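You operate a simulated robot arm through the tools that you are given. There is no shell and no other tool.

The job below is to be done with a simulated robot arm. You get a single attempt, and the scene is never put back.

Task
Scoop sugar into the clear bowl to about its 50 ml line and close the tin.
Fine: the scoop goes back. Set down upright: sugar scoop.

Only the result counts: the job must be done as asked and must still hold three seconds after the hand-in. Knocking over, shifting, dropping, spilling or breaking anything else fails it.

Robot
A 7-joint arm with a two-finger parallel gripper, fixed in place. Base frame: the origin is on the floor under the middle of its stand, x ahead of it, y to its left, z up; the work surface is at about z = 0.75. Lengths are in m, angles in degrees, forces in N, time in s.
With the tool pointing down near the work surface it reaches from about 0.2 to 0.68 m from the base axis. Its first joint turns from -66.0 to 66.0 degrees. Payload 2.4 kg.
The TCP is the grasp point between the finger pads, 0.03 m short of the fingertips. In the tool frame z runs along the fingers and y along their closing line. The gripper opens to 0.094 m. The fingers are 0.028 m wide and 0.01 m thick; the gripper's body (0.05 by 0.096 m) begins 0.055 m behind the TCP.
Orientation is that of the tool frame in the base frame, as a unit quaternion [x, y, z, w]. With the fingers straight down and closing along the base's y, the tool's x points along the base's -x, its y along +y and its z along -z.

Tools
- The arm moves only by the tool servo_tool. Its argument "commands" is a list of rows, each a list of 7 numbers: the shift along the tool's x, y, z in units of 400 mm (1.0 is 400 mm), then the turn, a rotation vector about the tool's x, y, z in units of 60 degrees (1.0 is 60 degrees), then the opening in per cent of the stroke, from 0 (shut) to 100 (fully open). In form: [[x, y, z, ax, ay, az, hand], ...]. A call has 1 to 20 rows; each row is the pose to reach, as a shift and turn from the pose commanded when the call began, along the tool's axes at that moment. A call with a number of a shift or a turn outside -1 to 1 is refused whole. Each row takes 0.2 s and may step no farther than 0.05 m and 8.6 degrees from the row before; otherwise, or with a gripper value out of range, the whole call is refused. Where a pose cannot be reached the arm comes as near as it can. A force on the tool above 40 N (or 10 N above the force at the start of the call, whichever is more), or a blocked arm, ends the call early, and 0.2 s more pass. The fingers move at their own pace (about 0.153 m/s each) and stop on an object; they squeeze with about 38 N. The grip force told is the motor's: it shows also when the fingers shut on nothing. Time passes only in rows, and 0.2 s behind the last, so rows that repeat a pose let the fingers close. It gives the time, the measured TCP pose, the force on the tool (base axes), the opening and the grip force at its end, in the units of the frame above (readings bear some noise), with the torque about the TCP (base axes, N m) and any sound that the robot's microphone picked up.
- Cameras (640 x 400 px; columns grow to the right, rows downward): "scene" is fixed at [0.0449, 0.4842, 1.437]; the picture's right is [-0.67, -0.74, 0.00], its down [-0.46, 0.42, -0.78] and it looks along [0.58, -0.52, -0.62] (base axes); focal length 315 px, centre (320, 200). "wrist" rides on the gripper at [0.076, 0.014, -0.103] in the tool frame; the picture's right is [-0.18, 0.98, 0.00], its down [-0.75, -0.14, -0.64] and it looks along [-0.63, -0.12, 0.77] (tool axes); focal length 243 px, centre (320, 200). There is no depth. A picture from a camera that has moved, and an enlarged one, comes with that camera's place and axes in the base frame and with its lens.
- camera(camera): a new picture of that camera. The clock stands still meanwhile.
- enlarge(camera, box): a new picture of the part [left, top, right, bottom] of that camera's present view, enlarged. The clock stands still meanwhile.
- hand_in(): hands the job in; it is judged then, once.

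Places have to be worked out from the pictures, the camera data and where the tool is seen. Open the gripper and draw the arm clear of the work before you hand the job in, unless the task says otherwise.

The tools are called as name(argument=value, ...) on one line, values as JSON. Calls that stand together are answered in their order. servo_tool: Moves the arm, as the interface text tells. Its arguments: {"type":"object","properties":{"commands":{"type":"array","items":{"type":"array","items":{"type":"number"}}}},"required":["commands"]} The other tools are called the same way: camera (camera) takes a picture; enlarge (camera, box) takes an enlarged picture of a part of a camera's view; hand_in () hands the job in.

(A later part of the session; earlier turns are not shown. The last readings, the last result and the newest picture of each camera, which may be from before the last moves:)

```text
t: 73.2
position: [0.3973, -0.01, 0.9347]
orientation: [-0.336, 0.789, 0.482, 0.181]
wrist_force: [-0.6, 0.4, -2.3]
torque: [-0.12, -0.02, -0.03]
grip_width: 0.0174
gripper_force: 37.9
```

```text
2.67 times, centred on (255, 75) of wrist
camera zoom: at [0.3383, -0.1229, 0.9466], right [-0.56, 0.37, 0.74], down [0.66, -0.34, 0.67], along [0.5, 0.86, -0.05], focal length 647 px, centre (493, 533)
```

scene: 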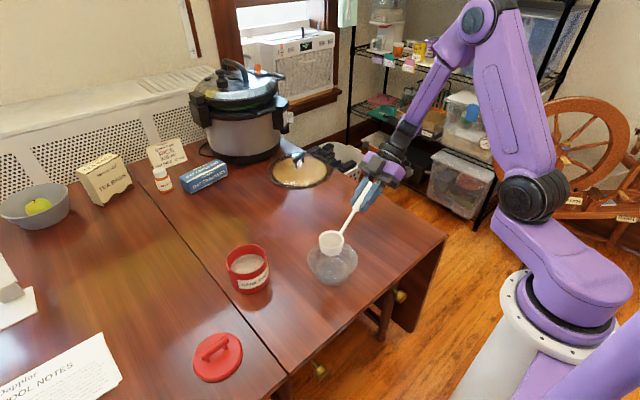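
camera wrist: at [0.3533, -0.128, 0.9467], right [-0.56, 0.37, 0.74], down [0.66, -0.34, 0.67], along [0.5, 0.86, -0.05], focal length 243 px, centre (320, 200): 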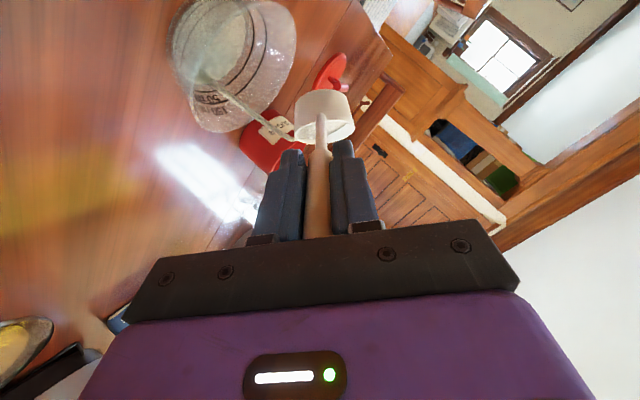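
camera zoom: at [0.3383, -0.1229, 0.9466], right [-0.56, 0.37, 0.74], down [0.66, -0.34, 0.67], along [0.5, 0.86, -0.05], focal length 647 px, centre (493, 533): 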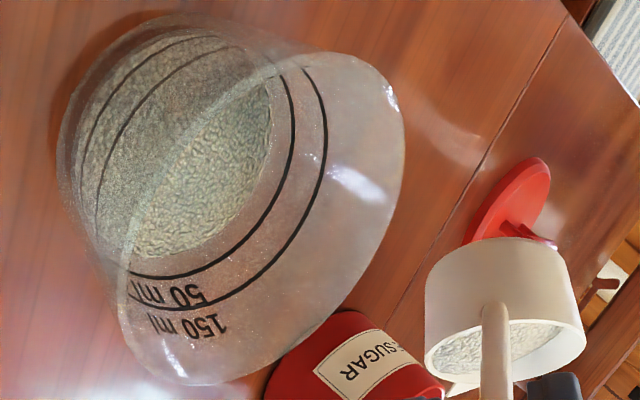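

The flow stopped at this tilt, with the bowl still short of the 50 ml line. I tip the cup another 16° (to about 56°) with the lip kept over the middle of the bowl, and hold a moment.

servo_tool(commands=[[0.0081, 0.0011, 0.0071, -0.0123, -0.0213, 0.0616, 0], [0.0163, 0.0023, 0.0142, -0.0245, -0.0425, 0.1233, 0], [0.0244, 0.0034, 0.0212, -0.0368, -0.0638, 0.1849, 0], [0.0325, 0.0045, 0.0283, -0.049, -0.085, 0.2465, 0], [0.0325, 0.0045, 0.0283, -0.049, -0.085, 0.2465, 0], [0.0325, 0.0045, 0.0283, -0.049, -0.085, 0.2465, 0]])

enlarge(camera="scene", box=[305, 215, 365, 290])

enlarge(camera="wrist", box=[150, 0, 360, 150])

```text
t: 74.6
position: [0.3871, -0.0028, 0.9241]
orientation: [-0.214, 0.803, 0.537, 0.144]
wrist_force: [-0.1, -0.4, -1.0]
torque: [-0.09, 0.01, 0.0]
grip_width: 0.0175
gripper_force: 37.8
```

```text
5.33 times, centred on (335, 252) of scene
camera zoom: at [0.0449, 0.4842, 1.437], right [-0.67, -0.74, 0.0], down [-0.46, 0.42, -0.78], along [0.58, -0.52, -0.62], focal length 1681 px, centre (240, -80)
```

zoom: 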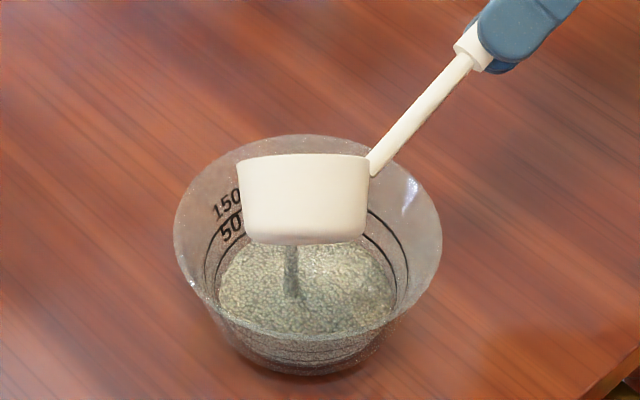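

```text
2.67 times, centred on (255, 75) of wrist
camera zoom: at [0.3143, -0.1081, 0.9395], right [-0.33, 0.36, 0.87], down [0.72, -0.5, 0.48], along [0.61, 0.79, -0.1], focal length 647 px, centre (493, 533)
```

zoom: 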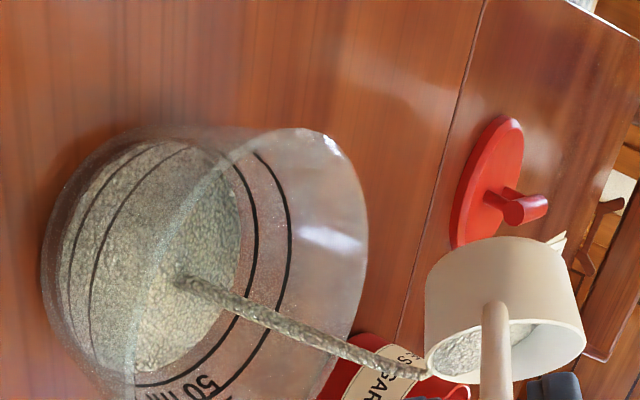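

The stream now lands mid-bowl and the level is rising toward the line. I hold the pose a little to let this flow settle.

servo_tool(commands=[[0, 0, 0, 0, 0, 0, 0], [0, 0, 0, 0, 0, 0, 0], [0, 0, 0, 0, 0, 0, 0]])

enlarge(camera="scene", box=[305, 215, 365, 290])

enlarge(camera="wrist", box=[150, 0, 360, 150])

```text
t: 75.4
position: [0.3856, -0.0026, 0.9238]
orientation: [-0.215, 0.803, 0.537, 0.144]
wrist_force: [0.8, -0.9, 0.2]
torque: [-0.14, 0.0, 0.03]
grip_width: 0.0175
gripper_force: 38.3
```

```text
5.33 times, centred on (335, 252) of scene
camera zoom: at [0.0449, 0.4842, 1.437], right [-0.67, -0.74, 0.0], down [-0.46, 0.42, -0.78], along [0.58, -0.52, -0.62], focal length 1681 px, centre (240, -80)
```

zoom: 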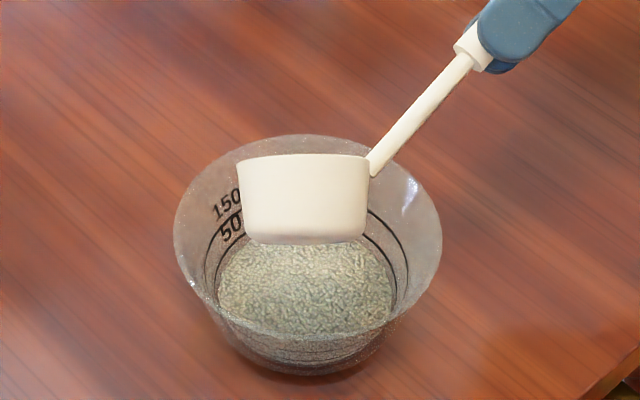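

```text
2.67 times, centred on (255, 75) of wrist
camera zoom: at [0.3144, -0.1082, 0.9395], right [-0.33, 0.36, 0.87], down [0.72, -0.5, 0.48], along [0.61, 0.79, -0.1], focal length 647 px, centre (493, 533)
```

zoom: 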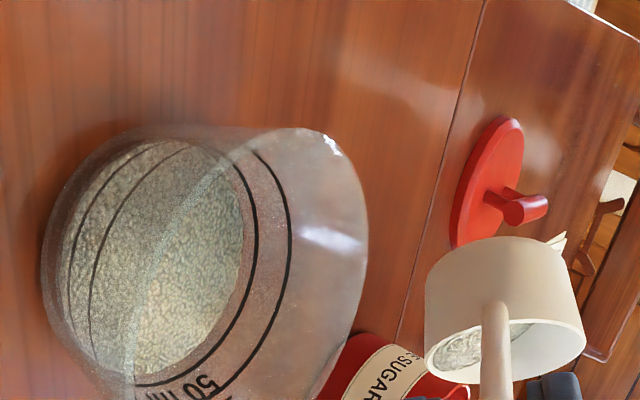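

About half the sugar is in; the level is still a few millimetres under the 50 ml line. I tip further in slow steps (another ~32°) keeping the lip over the bowl.

servo_tool(commands=[[0.0023, -0.0095, 0.0002, -0.0245, 0, 0.0617, 0], [0.0045, -0.0191, 0.0003, -0.0491, 0, 0.1233, 0], [0.0068, -0.0286, 0.0005, -0.0736, 0, 0.185, 0], [0.009, -0.0382, 0.0007, -0.0981, 0, 0.2467, 0], [0.0113, -0.0477, 0.0008, -0.1227, 0, 0.3083, 0], [0.0136, -0.0573, 0.001, -0.1472, 0, 0.37, 0], [0.0158, -0.0668, 0.0012, -0.1717, 0, 0.4316, 0], [0.0181, -0.0764, 0.0014, -0.1963, 0, 0.4933, 0], [0.0181, -0.0764, 0.0014, -0.1963, 0, 0.4933, 0], [0.0181, -0.0764, 0.0014, -0.1963, 0, 0.4933, 0], [0.0181, -0.0764, 0.0014, -0.1963, 0, 0.4933, 0]])

enlarge(camera="scene", box=[305, 215, 365, 290])

enlarge(camera="wrist", box=[150, 0, 360, 180])

```text
t: 77.8
position: [0.3962, -0.0143, 0.8955]
orientation: [-0.017, 0.773, 0.634, -0.02]
wrist_force: [0.3, -0.3, -1.9]
torque: [-0.09, 0.01, 0.01]
grip_width: 0.0176
gripper_force: 37.8
```

```text
5.33 times, centred on (335, 252) of scene
camera zoom: at [0.0449, 0.4842, 1.437], right [-0.67, -0.74, 0.0], down [-0.46, 0.42, -0.78], along [0.58, -0.52, -0.62], focal length 1681 px, centre (240, -80)
```

zoom: 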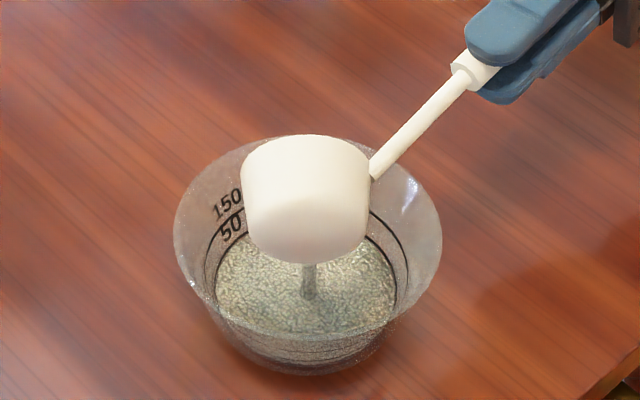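

```text
2.22 times, centred on (255, 90) of wrist
camera zoom: at [0.3261, -0.1162, 0.9308], right [0.18, 0.2, 0.96], down [0.79, -0.62, -0.02], along [0.59, 0.76, -0.27], focal length 539 px, centre (464, 444)
```

zoom: 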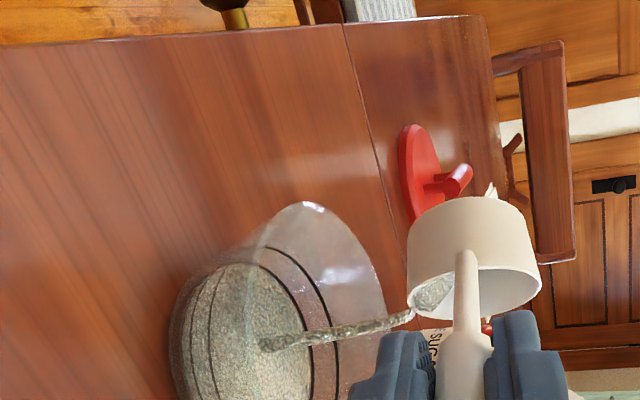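

Still streaming, well centred, with little sugar left in the cup. I hold here for the flow to finish and check the level.

servo_tool(commands=[[0, 0, 0, 0, 0, 0, 0], [0, 0, 0, 0, 0, 0, 0], [0, 0, 0, 0, 0, 0, 0], [0, 0, 0, 0, 0, 0, 0]])

enlarge(camera="scene", box=[305, 215, 365, 290])

enlarge(camera="wrist", box=[180, 60, 380, 190])

```text
t: 78.8
position: [0.3959, -0.0157, 0.8954]
orientation: [-0.017, 0.773, 0.634, -0.019]
wrist_force: [-0.9, -0.1, -0.5]
torque: [-0.1, 0.02, -0.01]
grip_width: 0.0173
gripper_force: 37.9
```

```text
5.33 times, centred on (335, 252) of scene
camera zoom: at [0.0449, 0.4842, 1.437], right [-0.67, -0.74, 0.0], down [-0.46, 0.42, -0.78], along [0.58, -0.52, -0.62], focal length 1681 px, centre (240, -80)
```

zoom: 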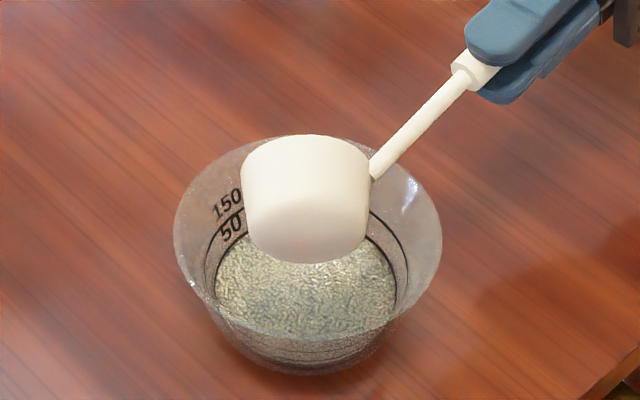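

```text
3.08 times, centred on (280, 125) of wrist
camera zoom: at [0.3261, -0.1162, 0.9309], right [0.18, 0.2, 0.96], down [0.79, -0.62, -0.02], along [0.59, 0.76, -0.27], focal length 746 px, centre (443, 431)
```

zoom: 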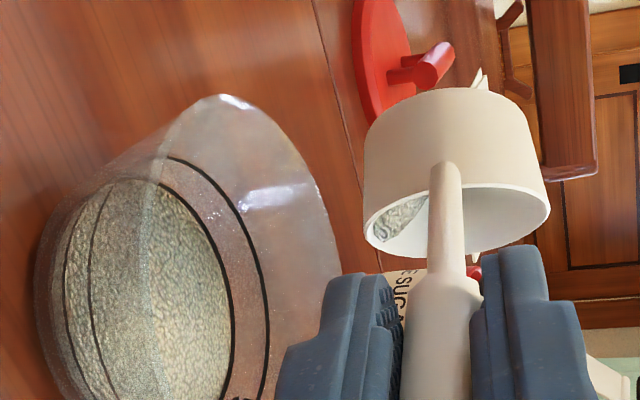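

The surface is almost at the 50 ml ring, with a small wedge left in the cup. I zoom in tightly on the ring before deciding.

enlarge(camera="scene", box=[318, 245, 352, 280])

enlarge(camera="wrist", box=[185, 100, 285, 200])

```text
11.43 times, centred on (335, 262) of scene
camera zoom: at [0.0449, 0.4842, 1.437], right [-0.67, -0.74, 0.0], down [-0.46, 0.42, -0.78], along [0.58, -0.52, -0.62], focal length 3603 px, centre (149, -514)
```

zoom: 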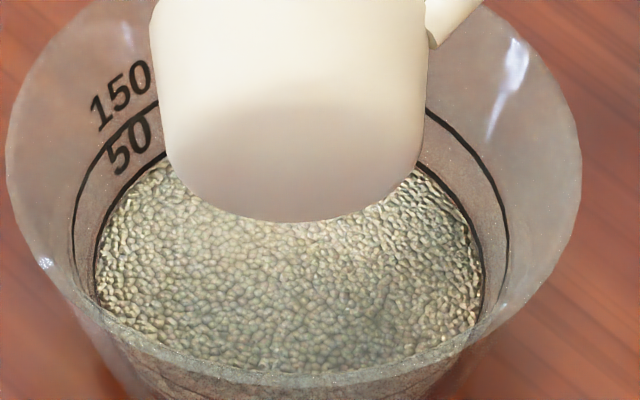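

```text
4.00 times, centred on (235, 150) of wrist
camera zoom: at [0.3261, -0.1162, 0.9309], right [0.18, 0.2, 0.96], down [0.79, -0.62, -0.02], along [0.59, 0.76, -0.27], focal length 970 px, centre (660, 400)
```

zoom: 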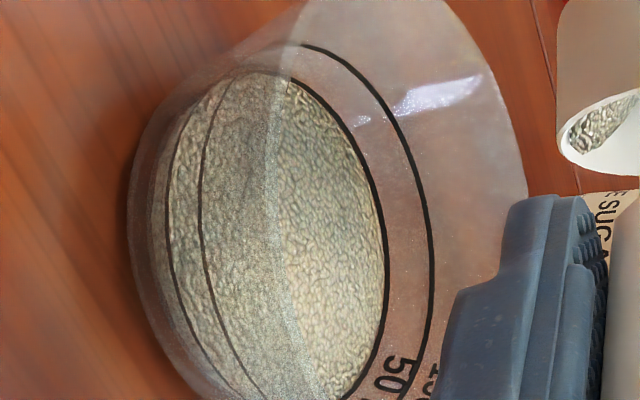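

The sugar edge sits right on the 50 ml ring in both views, so I stop pouring here and roll the cup back toward level, still over the bowl, to see the bowl unobstructed.

servo_tool(commands=[[0.0012, 0.0117, 0.0003, 0.0245, 0, -0.0617, 0], [0.0025, 0.0234, 0.0005, 0.0491, 0, -0.1233, 0], [0.0037, 0.0351, 0.0008, 0.0736, 0, -0.185, 0], [0.0049, 0.0469, 0.001, 0.0981, 0, -0.2467, 0], [0.0061, 0.0586, 0.0013, 0.1227, 0, -0.3083, 0], [0.0074, 0.0703, 0.0015, 0.1472, 0, -0.37, 0], [0.0086, 0.082, 0.0018, 0.1717, 0, -0.4316, 0], [0.0098, 0.0937, 0.002, 0.1963, 0, -0.4933, 0]])

servo_tool(commands=[[-0.0095, 0.0064, -0.0013, 0.0163, 0.0283, -0.0822, 0], [-0.019, 0.0128, -0.0026, 0.0327, 0.0567, -0.1643, 0], [-0.0284, 0.0192, -0.004, 0.049, 0.085, -0.2465, 0], [-0.0379, 0.0256, -0.0053, 0.0653, 0.1133, -0.3287, 0], [-0.0474, 0.032, -0.0066, 0.0817, 0.1417, -0.4108, 0], [-0.0569, 0.0384, -0.0079, 0.098, 0.17, -0.493, 0], [-0.0663, 0.0448, -0.0092, 0.1143, 0.1983, -0.5752, 0], [-0.0758, 0.0512, -0.0105, 0.1307, 0.2267, -0.6573, 0], [-0.0853, 0.0576, -0.0119, 0.147, 0.255, -0.7395, 0], [-0.0948, 0.064, -0.0132, 0.1633, 0.2833, -0.8217, 0], [-0.1042, 0.0704, -0.0145, 0.1797, 0.3117, -0.9038, 0], [-0.1137, 0.0768, -0.0158, 0.196, 0.34, -0.986, 0]])

enlarge(camera="scene", box=[270, 180, 410, 300])

enlarge(camera="scene", box=[305, 230, 365, 290])

```text
t: 80.6
position: [0.3916, -0.0069, 0.9326]
orientation: [-0.215, 0.804, 0.536, 0.144]
wrist_force: [-0.7, 0.3, -1.5]
torque: [-0.08, 0.04, 0.0]
grip_width: 0.0172
gripper_force: 38.0
```

```text
t: 83.2
position: [0.4159, 0.0053, 0.9815]
orientation: [-0.653, 0.654, 0.27, 0.27]
wrist_force: [-0.7, 0.3, -1.0]
torque: [-0.09, 0.02, 0.0]
grip_width: 0.0174
gripper_force: 37.6
```

```text
3.33 times, centred on (340, 240) of scene
camera zoom: at [0.0449, 0.4842, 1.437], right [-0.67, -0.74, 0.0], down [-0.46, 0.42, -0.78], along [0.58, -0.52, -0.62], focal length 1051 px, centre (253, 67)
```

zoom: 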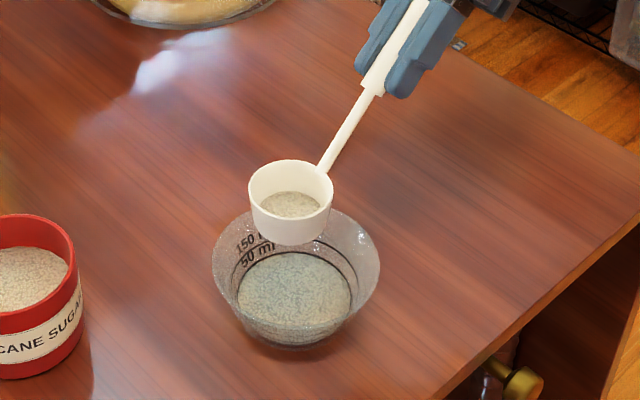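

```text
6.67 times, centred on (335, 260) of scene
camera zoom: at [0.0449, 0.4842, 1.437], right [-0.67, -0.74, 0.0], down [-0.46, 0.42, -0.78], along [0.58, -0.52, -0.62], focal length 2102 px, centre (220, -200)
```

zoom: 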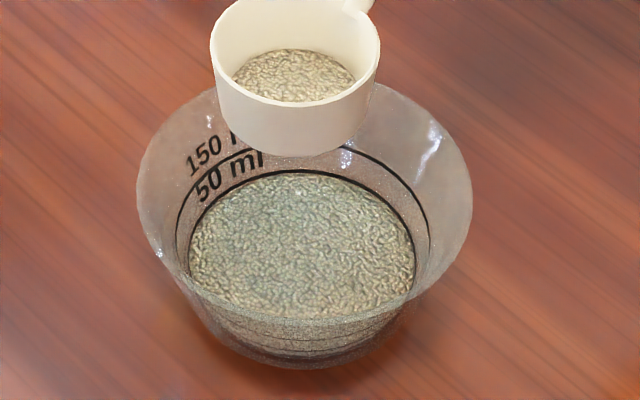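

The surface coincides with the 50 ml ring all round, so the bowl is done. About 8–10 ml remain in the cup; I'll return them to the open tin with the same proven roll. First I carry the level cup over to the tin, offset so the stream will fall into its middle.

servo_tool(commands=[[-0.0274, -0.0231, 0.0271, 0, 0, 0, 0], [-0.0548, -0.0463, 0.0542, 0, 0, 0, 0], [-0.0822, -0.0694, 0.0813, 0, 0, 0, 0], [-0.1096, -0.0925, 0.1084, 0, 0, 0, 0], [-0.137, -0.1156, 0.1355, 0, 0, 0, 0], [-0.1644, -0.1388, 0.1627, 0, 0, 0, 0], [-0.1918, -0.1619, 0.1898, 0, 0, 0, 0], [-0.2192, -0.185, 0.2169, 0, 0, 0, 0], [-0.2466, -0.2081, 0.244, 0, 0, 0, 0], [-0.274, -0.2313, 0.2711, 0, 0, 0, 0], [-0.3014, -0.2544, 0.2982, 0, 0, 0, 0], [-0.3288, -0.2775, 0.3253, 0, 0, 0, 0]])

camera(camera="scene")

enlarge(camera="scene", box=[210, 200, 370, 300])

```text
t: 85.8
position: [0.529, 0.1913, 0.9804]
orientation: [-0.652, 0.654, 0.271, 0.271]
wrist_force: [-0.5, 1.2, -1.7]
torque: [-0.07, -0.03, 0.01]
grip_width: 0.0173
gripper_force: 38.6
```

```text
taken
```

scene: 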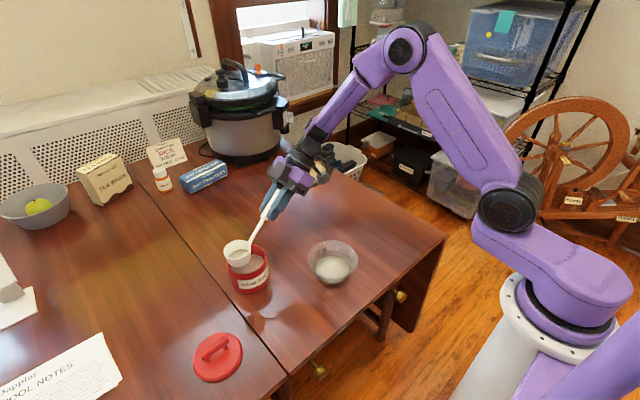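

```text
4.00 times, centred on (290, 250) of scene
camera zoom: at [0.0449, 0.4842, 1.437], right [-0.67, -0.74, 0.0], down [-0.46, 0.42, -0.78], along [0.58, -0.52, -0.62], focal length 1261 px, centre (440, 0)
```

zoom: 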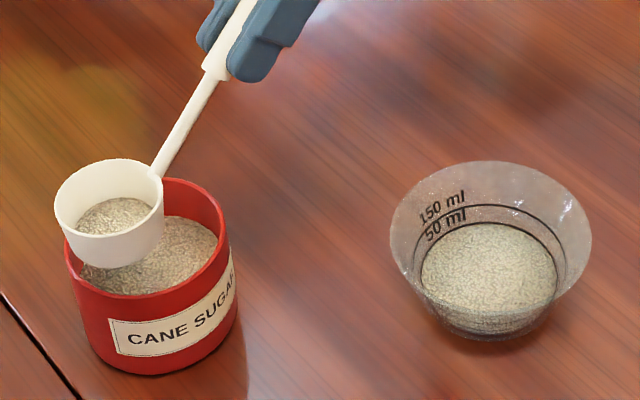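

The bowl's level clearly sits on the 50 ml line. Now I roll the cup over the tin, first to about 56°, pivoting about the cup.

servo_tool(commands=[[0.0138, 0, 0.0028, -0.0196, -0.034, 0.0986, 0], [0.0276, 0, 0.0055, -0.0392, -0.068, 0.1972, 0], [0.0414, 0, 0.0083, -0.0588, -0.102, 0.2958, 0], [0.0552, 0, 0.0111, -0.0784, -0.136, 0.3944, 0], [0.069, 0, 0.0139, -0.098, -0.17, 0.493, 0], [0.0828, 0, 0.0166, -0.1176, -0.204, 0.5916, 0], [0.0966, 0, 0.0194, -0.1372, -0.238, 0.6902, 0], [0.1104, 0, 0.0222, -0.1568, -0.272, 0.7888, 0], [0.1242, 0, 0.0249, -0.1764, -0.306, 0.8874, 0], [0.138, 0, 0.0277, -0.196, -0.34, 0.986, 0]])

enlarge(camera="scene", box=[210, 200, 330, 300])

camera(camera="wrist")

```text
t: 88.0
position: [0.5263, 0.1594, 0.9346]
orientation: [-0.213, 0.804, 0.536, 0.144]
wrist_force: [1.0, -0.1, -0.4]
torque: [-0.12, -0.01, 0.02]
grip_width: 0.0171
gripper_force: 38.0
```

```text
4.00 times, centred on (270, 250) of scene
camera zoom: at [0.0449, 0.4842, 1.437], right [-0.67, -0.74, 0.0], down [-0.46, 0.42, -0.78], along [0.58, -0.52, -0.62], focal length 1261 px, centre (520, 0)
```

zoom: 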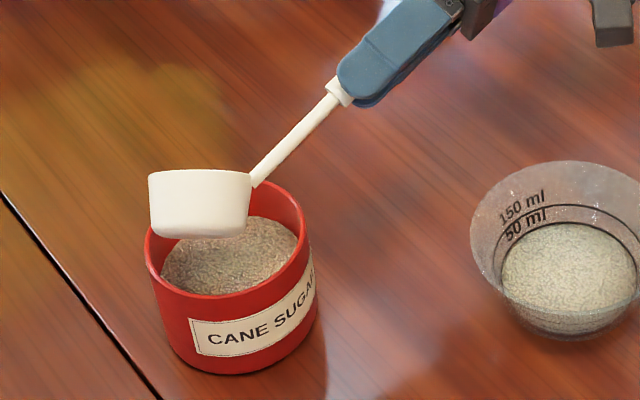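

```text
taken
camera wrist: at [0.4546, 0.0549, 0.9501], right [-0.33, 0.36, 0.87], down [0.72, -0.5, 0.48], along [0.61, 0.79, -0.1], focal length 243 px, centre (320, 200)
```

wrist: 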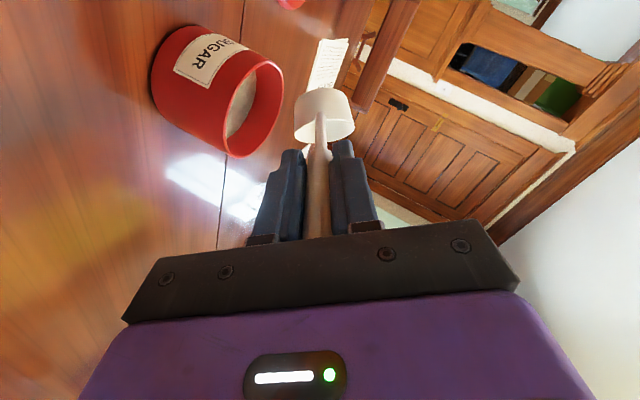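

The lip is over the tin's centre and nothing has moved. I continue the roll to about 113° so the remainder falls into the tin.

servo_tool(commands=[[0.0044, -0.0097, 0.0008, -0.028, 0, 0.0705, 0], [0.0087, -0.0194, 0.0016, -0.0561, 0, 0.1409, 0], [0.0131, -0.0291, 0.0025, -0.0841, 0, 0.2114, 0], [0.0174, -0.0389, 0.0033, -0.1121, 0, 0.2819, 0], [0.0218, -0.0486, 0.0041, -0.1402, 0, 0.3524, 0], [0.0261, -0.0583, 0.0049, -0.1682, 0, 0.4228, 0], [0.0305, -0.068, 0.0058, -0.1963, 0, 0.4933, 0], [0.0349, -0.0777, 0.0066, -0.2243, 0, 0.5638, 0], [0.0392, -0.0874, 0.0074, -0.2523, 0, 0.6342, 0], [0.0436, -0.0971, 0.0082, -0.2804, 0, 0.7047, 0], [0.0479, -0.1069, 0.009, -0.3084, 0, 0.7752, 0], [0.0523, -0.1166, 0.0099, -0.3364, 0, 0.8457, 0], [0.0566, -0.1263, 0.0107, -0.3645, 0, 0.9161, 0], [0.061, -0.136, 0.0115, -0.3925, 0, 0.9866, 0], [0.061, -0.136, 0.0115, -0.3925, 0, 0.9866, 0]])

enlarge(camera="scene", box=[210, 200, 330, 300])

camera(camera="wrist")

```text
t: 91.2
position: [0.5327, 0.1412, 0.8791]
orientation: [0.183, 0.683, 0.683, -0.184]
wrist_force: [0.1, -0.2, -1.1]
torque: [-0.1, -0.02, 0.01]
grip_width: 0.0174
gripper_force: 38.2
```

```text
4.00 times, centred on (270, 250) of scene
camera zoom: at [0.0449, 0.4842, 1.437], right [-0.67, -0.74, 0.0], down [-0.46, 0.42, -0.78], along [0.58, -0.52, -0.62], focal length 1261 px, centre (520, 0)
```

zoom: 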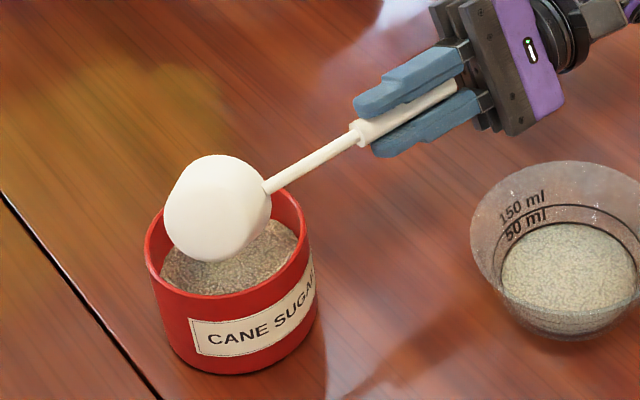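

```text
taken
camera wrist: at [0.475, 0.0389, 0.9285], right [0.65, 0.0, 0.76], down [0.58, -0.64, -0.5], along [0.49, 0.77, -0.42], focal length 243 px, centre (320, 200)
```

wrist: 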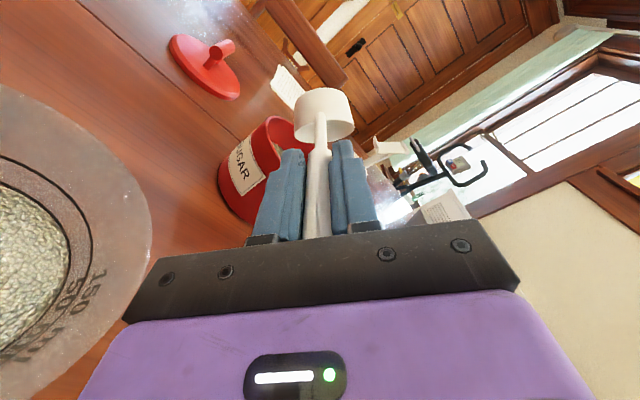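

Reached with nothing disturbed. I zoom to see whether the cup is empty now.

enlarge(camera="wrist", box=[270, 70, 380, 160])

enlarge(camera="scene", box=[235, 230, 300, 300])

```text
4.44 times, centred on (325, 115) of wrist
camera zoom: at [0.475, 0.0389, 0.9285], right [0.65, 0.0, 0.76], down [0.58, -0.64, -0.5], along [0.49, 0.77, -0.42], focal length 1078 px, centre (298, 578)
```

zoom: 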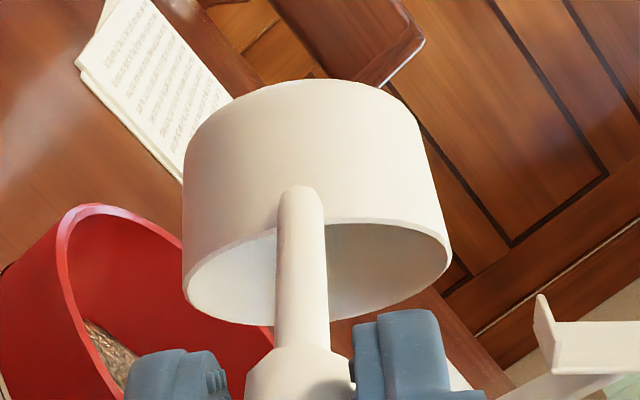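

```text
5.71 times, centred on (268, 265) of scene
camera zoom: at [0.0449, 0.4842, 1.437], right [-0.67, -0.74, 0.0], down [-0.46, 0.42, -0.78], along [0.58, -0.52, -0.62], focal length 1801 px, centre (620, -171)
```

zoom: 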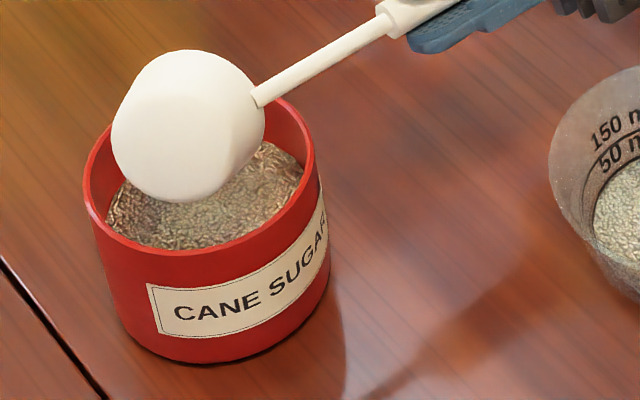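

The cup is empty. I retrace the roll: first back to about 56° while rising 3 cm, still above the tin.

servo_tool(commands=[[0.0135, 0.02, 0.0051, 0.0436, 0, -0.1096, 0], [0.027, 0.04, 0.0102, 0.0872, 0, -0.2192, 0], [0.0406, 0.0599, 0.0153, 0.1308, 0, -0.3289, 0], [0.0541, 0.0799, 0.0204, 0.1744, 0, -0.4385, 0], [0.0676, 0.0999, 0.0256, 0.2181, 0, -0.5481, 0], [0.0811, 0.1199, 0.0307, 0.2617, 0, -0.6577, 0], [0.0947, 0.1398, 0.0358, 0.3053, 0, -0.7674, 0], [0.1082, 0.1598, 0.0409, 0.3489, 0, -0.877, 0], [0.1217, 0.1798, 0.046, 0.3925, 0, -0.9866, 0]])

servo_tool(commands=[[-0.0077, 0.0133, 0.0031, 0.0218, 0.0378, -0.1096, 0], [-0.0154, 0.0266, 0.0061, 0.0436, 0.0756, -0.2191, 0], [-0.0231, 0.0399, 0.0092, 0.0653, 0.1133, -0.3287, 0], [-0.0308, 0.0532, 0.0122, 0.0871, 0.1511, -0.4382, 0], [-0.0384, 0.0666, 0.0153, 0.1089, 0.1889, -0.5478, 0], [-0.0461, 0.0799, 0.0183, 0.1307, 0.2267, -0.6573, 0], [-0.0538, 0.0932, 0.0214, 0.1524, 0.2644, -0.7669, 0], [-0.0615, 0.1065, 0.0244, 0.1742, 0.3022, -0.8764, 0], [-0.0692, 0.1198, 0.0275, 0.196, 0.34, -0.986, 0]])

enlarge(camera="scene", box=[200, 180, 370, 300])

```text
t: 93.2
position: [0.5256, 0.1602, 0.9659]
orientation: [-0.216, 0.803, 0.536, 0.145]
wrist_force: [-0.7, 0.0, -0.1]
torque: [-0.12, 0.01, 0.0]
grip_width: 0.0171
gripper_force: 38.2
```

```text
t: 95.2
position: [0.5264, 0.1917, 1.011]
orientation: [-0.653, 0.654, 0.269, 0.271]
wrist_force: [0.9, -0.3, -0.9]
torque: [-0.1, -0.01, 0.0]
grip_width: 0.0172
gripper_force: 38.2
```

```text
3.33 times, centred on (285, 240) of scene
camera zoom: at [0.0449, 0.4842, 1.437], right [-0.67, -0.74, 0.0], down [-0.46, 0.42, -0.78], along [0.58, -0.52, -0.62], focal length 1051 px, centre (437, 67)
```

zoom: 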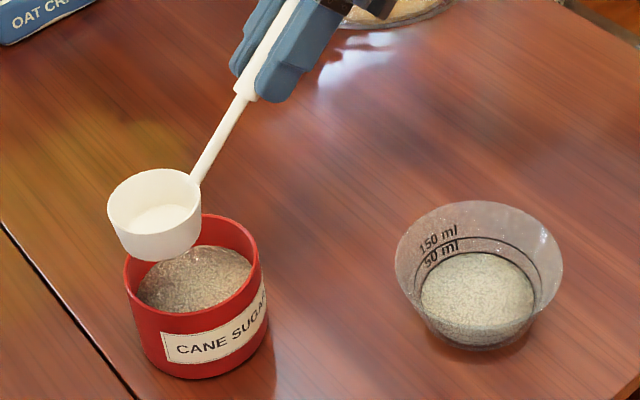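

The cup is level and empty, and nothing is spilled. I move away over the bowl at height toward the scoop's home, keeping the level pose.

servo_tool(commands=[[0.0319, 0.0268, -0.0473, 0, 0, 0, 0], [0.0639, 0.0536, -0.0946, 0, 0, 0, 0], [0.0958, 0.0803, -0.1418, 0, 0, 0, 0], [0.1278, 0.1071, -0.1891, 0, 0, 0, 0], [0.1597, 0.1339, -0.2364, 0, 0, 0, 0], [0.1917, 0.1607, -0.2837, 0, 0, 0, 0], [0.2236, 0.1874, -0.3309, 0, 0, 0, 0], [0.2556, 0.2142, -0.3782, 0, 0, 0, 0], [0.2875, 0.241, -0.4255, 0, 0, 0, 0]])

servo_tool(commands=[[0.0097, -0.0095, -0.0097, 0.0883, 0, 0.0883, 0], [0.0194, -0.019, -0.0194, 0.1767, 0, 0.1767, 0], [0.0292, -0.0285, -0.0292, 0.265, 0, 0.265, 0], [0.0389, -0.038, -0.0389, 0.3533, 0, 0.3533, 0], [0.0486, -0.0475, -0.0486, 0.4417, 0, 0.4417, 0], [0.0583, -0.057, -0.0583, 0.53, 0, 0.53, 0]])

servo_tool(commands=[[0.0021, -0.0164, -0.0021, 0.0883, 0, 0.0883, 0], [0.0043, -0.0329, -0.0043, 0.1767, 0, 0.1767, 0], [0.0064, -0.0493, -0.0064, 0.265, 0, 0.265, 0], [0.0085, -0.0657, -0.0085, 0.3533, 0, 0.3533, 0], [0.0107, -0.0822, -0.0107, 0.4417, 0, 0.4417, 0], [0.0128, -0.0986, -0.0128, 0.53, 0, 0.53, 0]])

```text
t: 97.2
position: [0.4287, -0.0111, 1.0512]
orientation: [-0.653, 0.654, 0.271, 0.27]
wrist_force: [0.1, -0.6, 0.3]
torque: [-0.05, -0.02, 0.02]
grip_width: 0.0171
gripper_force: 38.4
```

```text
t: 98.6
position: [0.453, -0.0439, 1.0502]
orientation: [-0.352, 0.854, 0.145, 0.354]
wrist_force: [-0.4, -0.5, -0.8]
torque: [-0.09, 0.03, 0.0]
grip_width: 0.0175
gripper_force: 38.0
```

```text
t: 100.0
position: [0.4747, -0.0749, 1.0508]
orientation: [0.0, 0.924, -0.001, 0.382]
wrist_force: [0.3, 0.3, -0.2]
torque: [-0.03, 0.1, 0.01]
grip_width: 0.0171
gripper_force: 37.8
```

Back to the original yaw and place above the scoop's home. I lower to about 1.5 cm above where it was gripped and check.

servo_tool(commands=[[0.053, -0.001, 0.055, 0, 0, 0, 0], [0.106, -0.002, 0.108, 0, 0, 0, 0], [0.16, -0.003, 0.163, 0, 0, 0, 0], [0.213, -0.004, 0.216, 0, 0, 0, 0], [0.267, -0.004, 0.27, 0, 0, 0, 0], [0.32, -0.004, 0.323, 0, 0, 0, 0], [0.32, -0.004, 0.323, 0, 0, 0, 0]])

enlarge(camera="scene", box=[310, 160, 450, 250])

camera(camera="wrist")

```text
t: 101.6
position: [0.4767, -0.0786, 0.8686]
orientation: [0.0, 0.924, -0.001, 0.383]
wrist_force: [-0.7, -0.1, -0.5]
torque: [-0.01, 0.07, 0.03]
grip_width: 0.0172
gripper_force: 38.2
```

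```text
4.44 times, centred on (380, 205) of scene
camera zoom: at [0.0449, 0.4842, 1.437], right [-0.67, -0.74, 0.0], down [-0.46, 0.42, -0.78], along [0.58, -0.52, -0.62], focal length 1401 px, centre (53, 178)
```

zoom: 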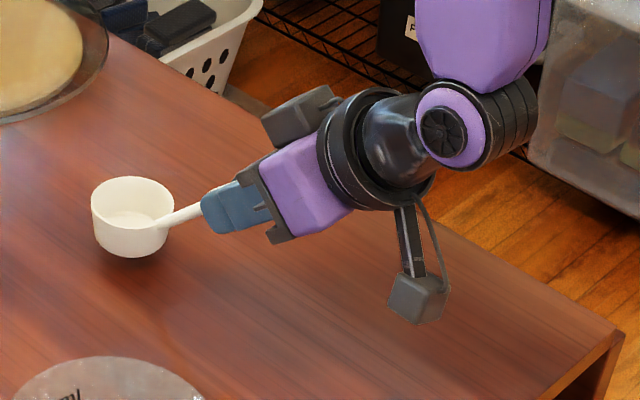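

```text
taken
camera wrist: at [0.3516, -0.0648, 0.887], right [0.13, 0.98, 0.13], down [0.08, -0.14, 0.99], along [0.99, -0.12, -0.1], focal length 243 px, centre (320, 200)
```

wrist: 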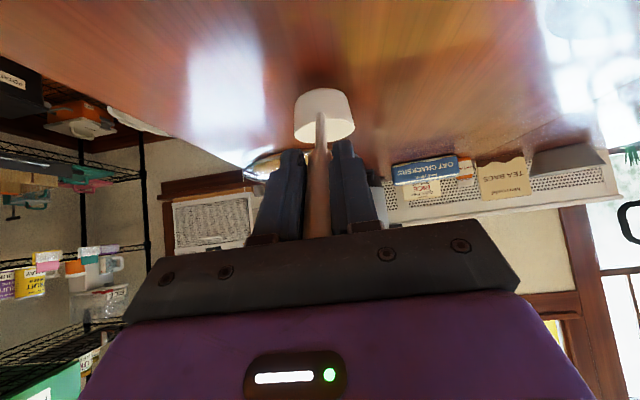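

The scoop is level about 1.5 cm above the table at its old spot. I lower 12 mm, then feel for contact in 1 mm steps.

servo_tool(commands=[[0.0071, 0.001, 0.0071, 0, 0, 0, 0], [0.0141, 0.002, 0.0141, 0, 0, 0, 0], [0.0212, 0.002, 0.0212, 0, 0, 0, 0], [0.0212, 0.002, 0.0212, 0, 0, 0, 0]])

servo_tool(commands=[[0.0018, 0, 0.0018, 0, 0, 0, 0], [0.0035, 0, 0.0035, 0, 0, 0, 0], [0.0035, 0, 0.0035, 0, 0, 0, 0]])

```text
t: 102.6
position: [0.4779, -0.0778, 0.8567]
orientation: [0.0, 0.924, 0.0, 0.382]
wrist_force: [0.5, 0.4, -0.9]
torque: [0.03, 0.09, -0.01]
grip_width: 0.0173
gripper_force: 38.1
```

```text
t: 103.4
position: [0.4776, -0.0773, 0.8541]
orientation: [0.0, 0.924, -0.001, 0.382]
wrist_force: [-0.1, -1.1, -1.0]
torque: [0.03, 0.06, 0.0]
grip_width: 0.0172
gripper_force: 38.2
```

No contact yet at z≈0.854 (force still just the scoop's weight). I step down in sub-millimetre increments.

servo_tool(commands=[[0.0012, 0, 0.0012, 0, 0, 0, 0], [0.0024, 0, 0.0024, 0, 0, 0, 0], [0.0024, 0, 0.0024, 0, 0, 0, 0]])

enlarge(camera="scene", box=[310, 180, 390, 240])

```text
t: 104.2
position: [0.4778, -0.0769, 0.8532]
orientation: [0.0, 0.924, -0.001, 0.383]
wrist_force: [-2.3, 0.6, 6.6]
torque: [-0.05, -0.35, -0.04]
grip_width: 0.017
gripper_force: 38.1
```

```text
6.67 times, centred on (350, 210) of scene
camera zoom: at [0.0447, 0.4843, 1.437], right [-0.67, -0.74, 0.0], down [-0.46, 0.42, -0.78], along [0.58, -0.52, -0.62], focal length 2102 px, centre (120, 133)
```

zoom: 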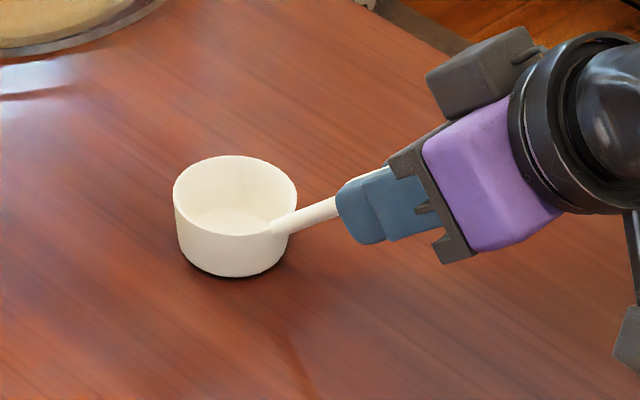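

Contact (6.6 N up). Comparing with the first picture, the cup sits about 6 mm too far in +x, so I lift 3 mm, shift back 6 mm, and set it down again.

servo_tool(commands=[[-0.0053, 0, -0.0053, 0, 0, 0, 0], [-0.0053, 0, -0.0053, 0, 0, 0, 0], [0.0, -0.001, -0.0106, 0, 0, 0, 0], [0.0053, -0.0025, -0.0158, 0, 0, 0, 0], [0.008, -0.0025, -0.0132, 0, 0, 0, 0], [0.0094, -0.0025, -0.0118, 0, 0, 0, 0], [0.0102, -0.0025, -0.011, 0, 0, 0, 0], [0.0102, -0.0025, -0.011, 0, 0, 0, 0]])

enlarge(camera="scene", box=[310, 180, 390, 240])

```text
t: 106.0
position: [0.47, -0.0788, 0.8545]
orientation: [0.001, 0.924, -0.001, 0.383]
wrist_force: [0.5, 0.7, -0.5]
torque: [0.0, 0.07, 0.02]
grip_width: 0.0172
gripper_force: 37.7
```

```text
6.67 times, centred on (350, 210) of scene
camera zoom: at [0.0449, 0.4842, 1.437], right [-0.67, -0.74, 0.0], down [-0.46, 0.42, -0.78], along [0.58, -0.52, -0.62], focal length 2102 px, centre (120, 133)
```

zoom: 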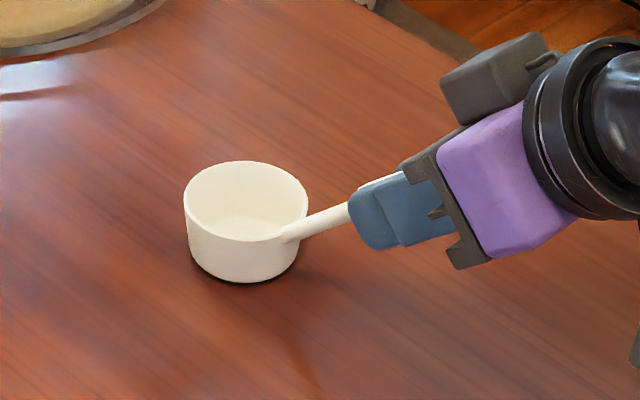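

Now the cup image matches the original place exactly. I lower the last fraction to feel contact again.

servo_tool(commands=[[0.0009, 0, 0.0009, 0, 0, 0, 0], [0.0016, 0, 0.0016, 0, 0, 0, 0], [0.0016, 0, 0.0016, 0, 0, 0, 0]])

```text
t: 106.8
position: [0.471, -0.0784, 0.854]
orientation: [0.001, 0.924, -0.001, 0.383]
wrist_force: [-2.5, -0.3, 8.4]
torque: [-0.19, -0.5, -0.06]
grip_width: 0.017
gripper_force: 37.9
```

Contact confirmed (8.4 N). I ease off slightly, open the fingers, and look before withdrawing.

servo_tool(commands=[[-0.0007, 0, -0.0007, 0, 0, 0, 0], [-0.0007, 0, -0.0007, 0, 0, 0, 30], [-0.0007, 0, -0.0007, 0, 0, 0, 60], [-0.0007, 0, -0.0007, 0, 0, 0, 100], [-0.0007, 0, -0.0007, 0, 0, 0, 100], [-0.0007, 0, -0.0007, 0, 0, 0, 100]])

enlarge(camera="scene", box=[310, 180, 390, 240])

camera(camera="wrist")

```text
t: 108.2
position: [0.4717, -0.0783, 0.8541]
orientation: [0.0, 0.924, 0.0, 0.382]
wrist_force: [-0.4, -0.1, 0.7]
torque: [-0.03, 0.02, 0.01]
grip_width: 0.0941
gripper_force: 0.0
```

```text
6.67 times, centred on (350, 210) of scene
camera zoom: at [0.0449, 0.4842, 1.437], right [-0.67, -0.74, 0.0], down [-0.46, 0.42, -0.78], along [0.58, -0.52, -0.62], focal length 2102 px, centre (120, 133)
```

zoom: 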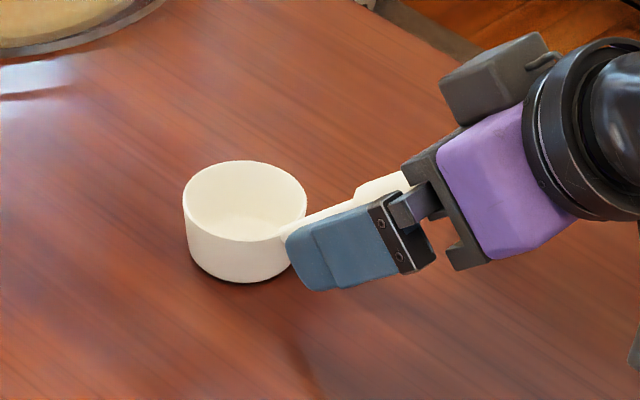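

```text
taken
camera wrist: at [0.3453, -0.0641, 0.8722], right [0.13, 0.98, 0.13], down [0.08, -0.14, 0.99], along [0.99, -0.12, -0.1], focal length 243 px, centre (320, 200)
```

wrist: 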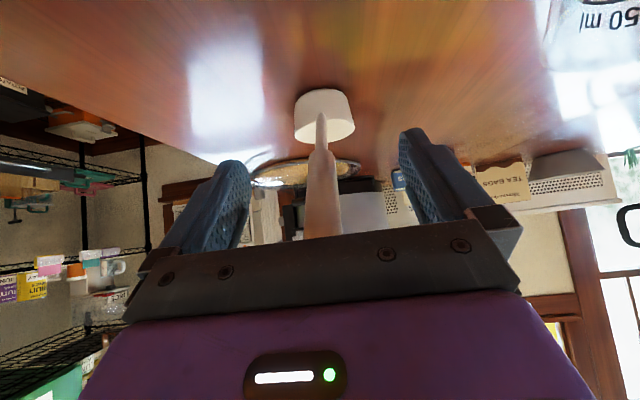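

The scoop stands upright on its old spot, free of the fingers. I withdraw back along the handle, then straight up, then shift toward the arm's mid-plane.

servo_tool(commands=[[0, 0, -0.03, 0, 0, 0, 100], [0, 0, -0.0625, 0, 0, 0, 100], [0, 0, -0.125, 0, 0, 0, 100], [-0.0442, 0, -0.169, 0, 0, 0, 100], [-0.0884, 0, -0.213, 0, 0, 0, 100], [-0.1326, 0, -0.2576, 0, 0, 0, 100], [-0.177, 0, -0.302, 0, 0, 0, 100], [-0.2212, 0, -0.346, 0, 0, 0, 100]])

servo_tool(commands=[[-0.0193, 0.0653, -0.0031, 0, 0, 0, 100], [-0.0385, 0.1305, -0.0062, 0, 0, 0, 100], [-0.0578, 0.1958, -0.0093, 0, 0, 0, 100]])

camera(camera="scene")

```text
t: 110.0
position: [0.4341, -0.0782, 1.0142]
orientation: [0.0, 0.924, -0.001, 0.382]
wrist_force: [-0.5, -0.7, -0.3]
torque: [0.02, -0.01, 0.0]
grip_width: 0.0939
gripper_force: 0.0
```

```text
t: 110.8
position: [0.4502, -0.0003, 1.0327]
orientation: [0.0, 0.924, -0.001, 0.383]
wrist_force: [0.5, 0.0, 0.0]
torque: [0.03, 0.03, 0.02]
grip_width: 0.094
gripper_force: 0.1
```

```text
taken
```

scene: 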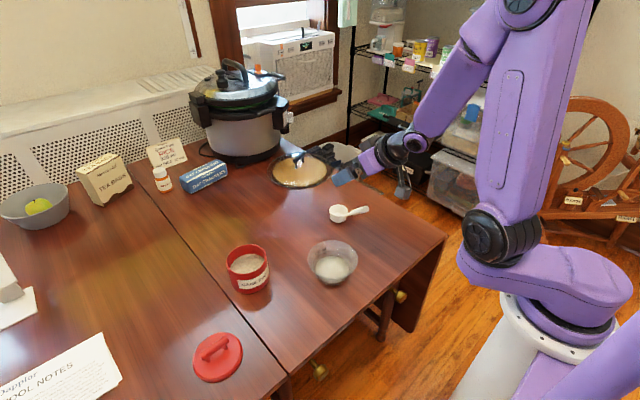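

All is tidy: scoop upright in place, bowl filled, tin and lid where expected. I pitch the empty gripper back to vertical in the arm's mid-plane.

servo_tool(commands=[[-0.0316, 0, 0.0014, 0, 0.0833, 0, 100], [-0.0629, 0, 0.0055, 0, 0.1667, 0, 100], [-0.0938, 0, 0.0124, 0, 0.25, 0, 100], [-0.124, 0, 0.0219, 0, 0.3333, 0, 100], [-0.1532, 0, 0.034, 0, 0.4167, 0, 100], [-0.1813, 0, 0.0486, 0, 0.5, 0, 100], [-0.2079, 0, 0.0656, 0, 0.5833, 0, 100], [-0.233, 0, 0.0848, 0, 0.6667, 0, 100], [-0.2563, 0, 0.1062, 0, 0.75, 0, 100]])

```text
t: 112.8
position: [0.5519, 0.0002, 1.0756]
orientation: [0.0, 1.0, 0.0, 0.0]
wrist_force: [-0.2, -0.5, 0.3]
torque: [0.01, 0.0, -0.01]
grip_width: 0.094
gripper_force: 0.0
out of reach, approached as far as the arm can: row 3
```

Vertical again in the normal branch. I go to the lid, turning the tool so the fingers will close along x as before.

servo_tool(commands=[[0.025, 0.06, 0.005, 0, 0, -0.1, 100], [0.05, 0.12, 0.01, 0, 0, -0.2, 100], [0.075, 0.18, 0.015, 0, 0, -0.3, 100], [0.1, 0.24, 0.02, 0, 0, -0.4, 100], [0.125, 0.3, 0.025, 0, 0, -0.5, 100], [0.15, 0.36, 0.03, 0, 0, -0.6, 100], [0.175, 0.42, 0.035, 0, 0, -0.7, 100], [0.2, 0.48, 0.04, 0, 0, -0.8, 100], [0.225, 0.54, 0.045, 0, 0, -0.9, 100], [0.25, 0.6, 0.05, 0, 0, -1.0, 100]])

servo_tool(commands=[[-0.0428, 0.0317, 0.0182, 0, 0, -0.0556, 100], [-0.0856, 0.0635, 0.0364, 0, 0, -0.1111, 100], [-0.1283, 0.0952, 0.0547, 0, 0, -0.1667, 100], [-0.1711, 0.127, 0.0729, 0, 0, -0.2222, 100], [-0.2139, 0.1587, 0.0911, 0, 0, -0.2778, 100], [-0.2567, 0.1905, 0.1093, 0, 0, -0.3333, 100], [-0.2994, 0.2222, 0.1276, 0, 0, -0.3889, 100], [-0.3422, 0.254, 0.1458, 0, 0, -0.4444, 100], [-0.385, 0.2857, 0.164, 0, 0, -0.5, 100], [-0.385, 0.2857, 0.164, 0, 0, -0.5, 100]])

camera(camera="wrist")

camera(camera="scene")

```text
t: 115.0
position: [0.4524, 0.2403, 1.0545]
orientation: [-0.5, 0.866, 0.0, -0.001]
wrist_force: [-0.4, 0.8, -0.1]
torque: [-0.03, 0.0, 0.0]
grip_width: 0.0939
gripper_force: 0.0
```

```text
t: 117.2
position: [0.4305, 0.4306, 0.988]
orientation: [0.707, -0.707, 0.0, 0.001]
wrist_force: [0.7, 0.0, -0.1]
torque: [0.03, 0.0, 0.01]
grip_width: 0.0939
gripper_force: 0.2
```

```text
taken
camera wrist: at [0.4168, 0.3545, 1.0917], right [-0.98, 0.18, 0.0], down [0.14, 0.75, 0.64], along [0.12, 0.63, -0.77], focal length 243 px, centre (320, 200)
```

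wrist: 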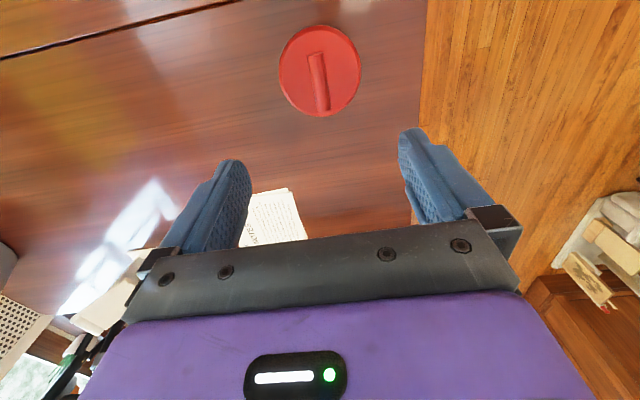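

```text
taken
```

scene: 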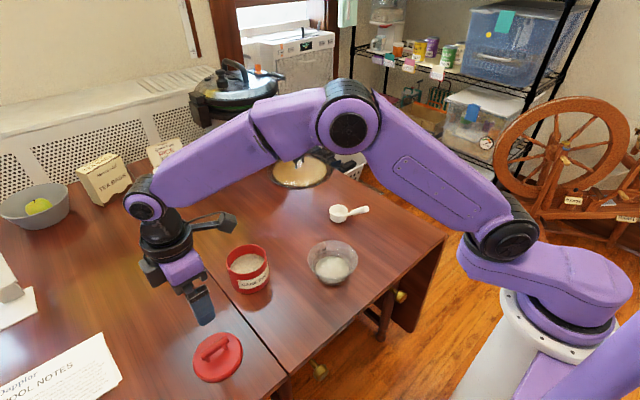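

The lid lies between the fingers' planes. I zoom to align precisely with its bar.

enlarge(camera="wrist", box=[260, 10, 380, 130])

```text
3.33 times, centred on (320, 70) of wrist
camera zoom: at [0.4168, 0.3545, 1.0917], right [-0.98, 0.18, 0.0], down [0.14, 0.75, 0.64], along [0.12, 0.63, -0.77], focal length 809 px, centre (320, 633)
```

zoom: 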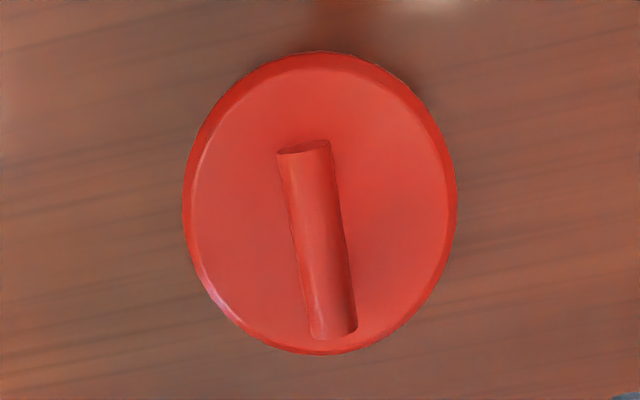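

The bar is centred near (0.4317, 0.4284). I correct by 1–2 mm and descend to the gripping height (TCP z≈0.801).

servo_tool(commands=[[0.0055, -0.003, 0.08, 0, 0, 0, 100], [0.0055, -0.003, 0.18, 0, 0, 0, 100], [0.0055, -0.003, 0.28, 0, 0, 0, 100], [0.0055, -0.003, 0.36, 0, 0, 0, 100], [0.0055, -0.003, 0.42, 0, 0, 0, 100], [0.0055, -0.003, 0.45, 0, 0, 0, 100], [0.0055, -0.003, 0.4675, 0, 0, 0, 100], [0.0055, -0.003, 0.4675, 0, 0, 0, 100]])

camera(camera="wrist")

enlarge(camera="scene", box=[160, 290, 280, 400])

```text
t: 119.0
position: [0.4309, 0.4295, 0.8016]
orientation: [0.707, -0.707, 0.0, 0.0]
wrist_force: [0.3, 0.4, -0.3]
torque: [-0.01, -0.01, 0.01]
grip_width: 0.0941
gripper_force: 0.2
```

```text
taken
camera wrist: at [0.4177, 0.3521, 0.9047], right [-0.98, 0.18, 0.0], down [0.14, 0.75, 0.64], along [0.12, 0.63, -0.77], focal length 243 px, centre (320, 200)
```

wrist: 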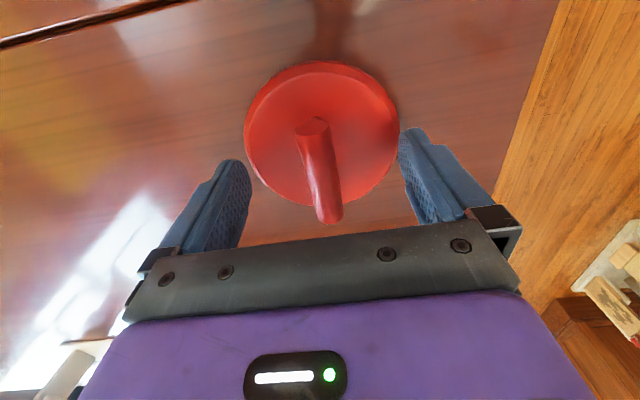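

```text
3.64 times, centred on (220, 345) of scene
camera zoom: at [0.0449, 0.4842, 1.437], right [-0.67, -0.74, 0.0], down [-0.46, 0.42, -0.78], along [0.58, -0.52, -0.62], focal length 1146 px, centre (684, -327)
```

zoom: 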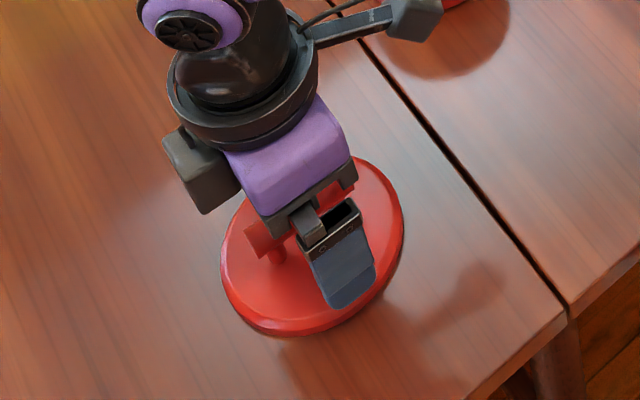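

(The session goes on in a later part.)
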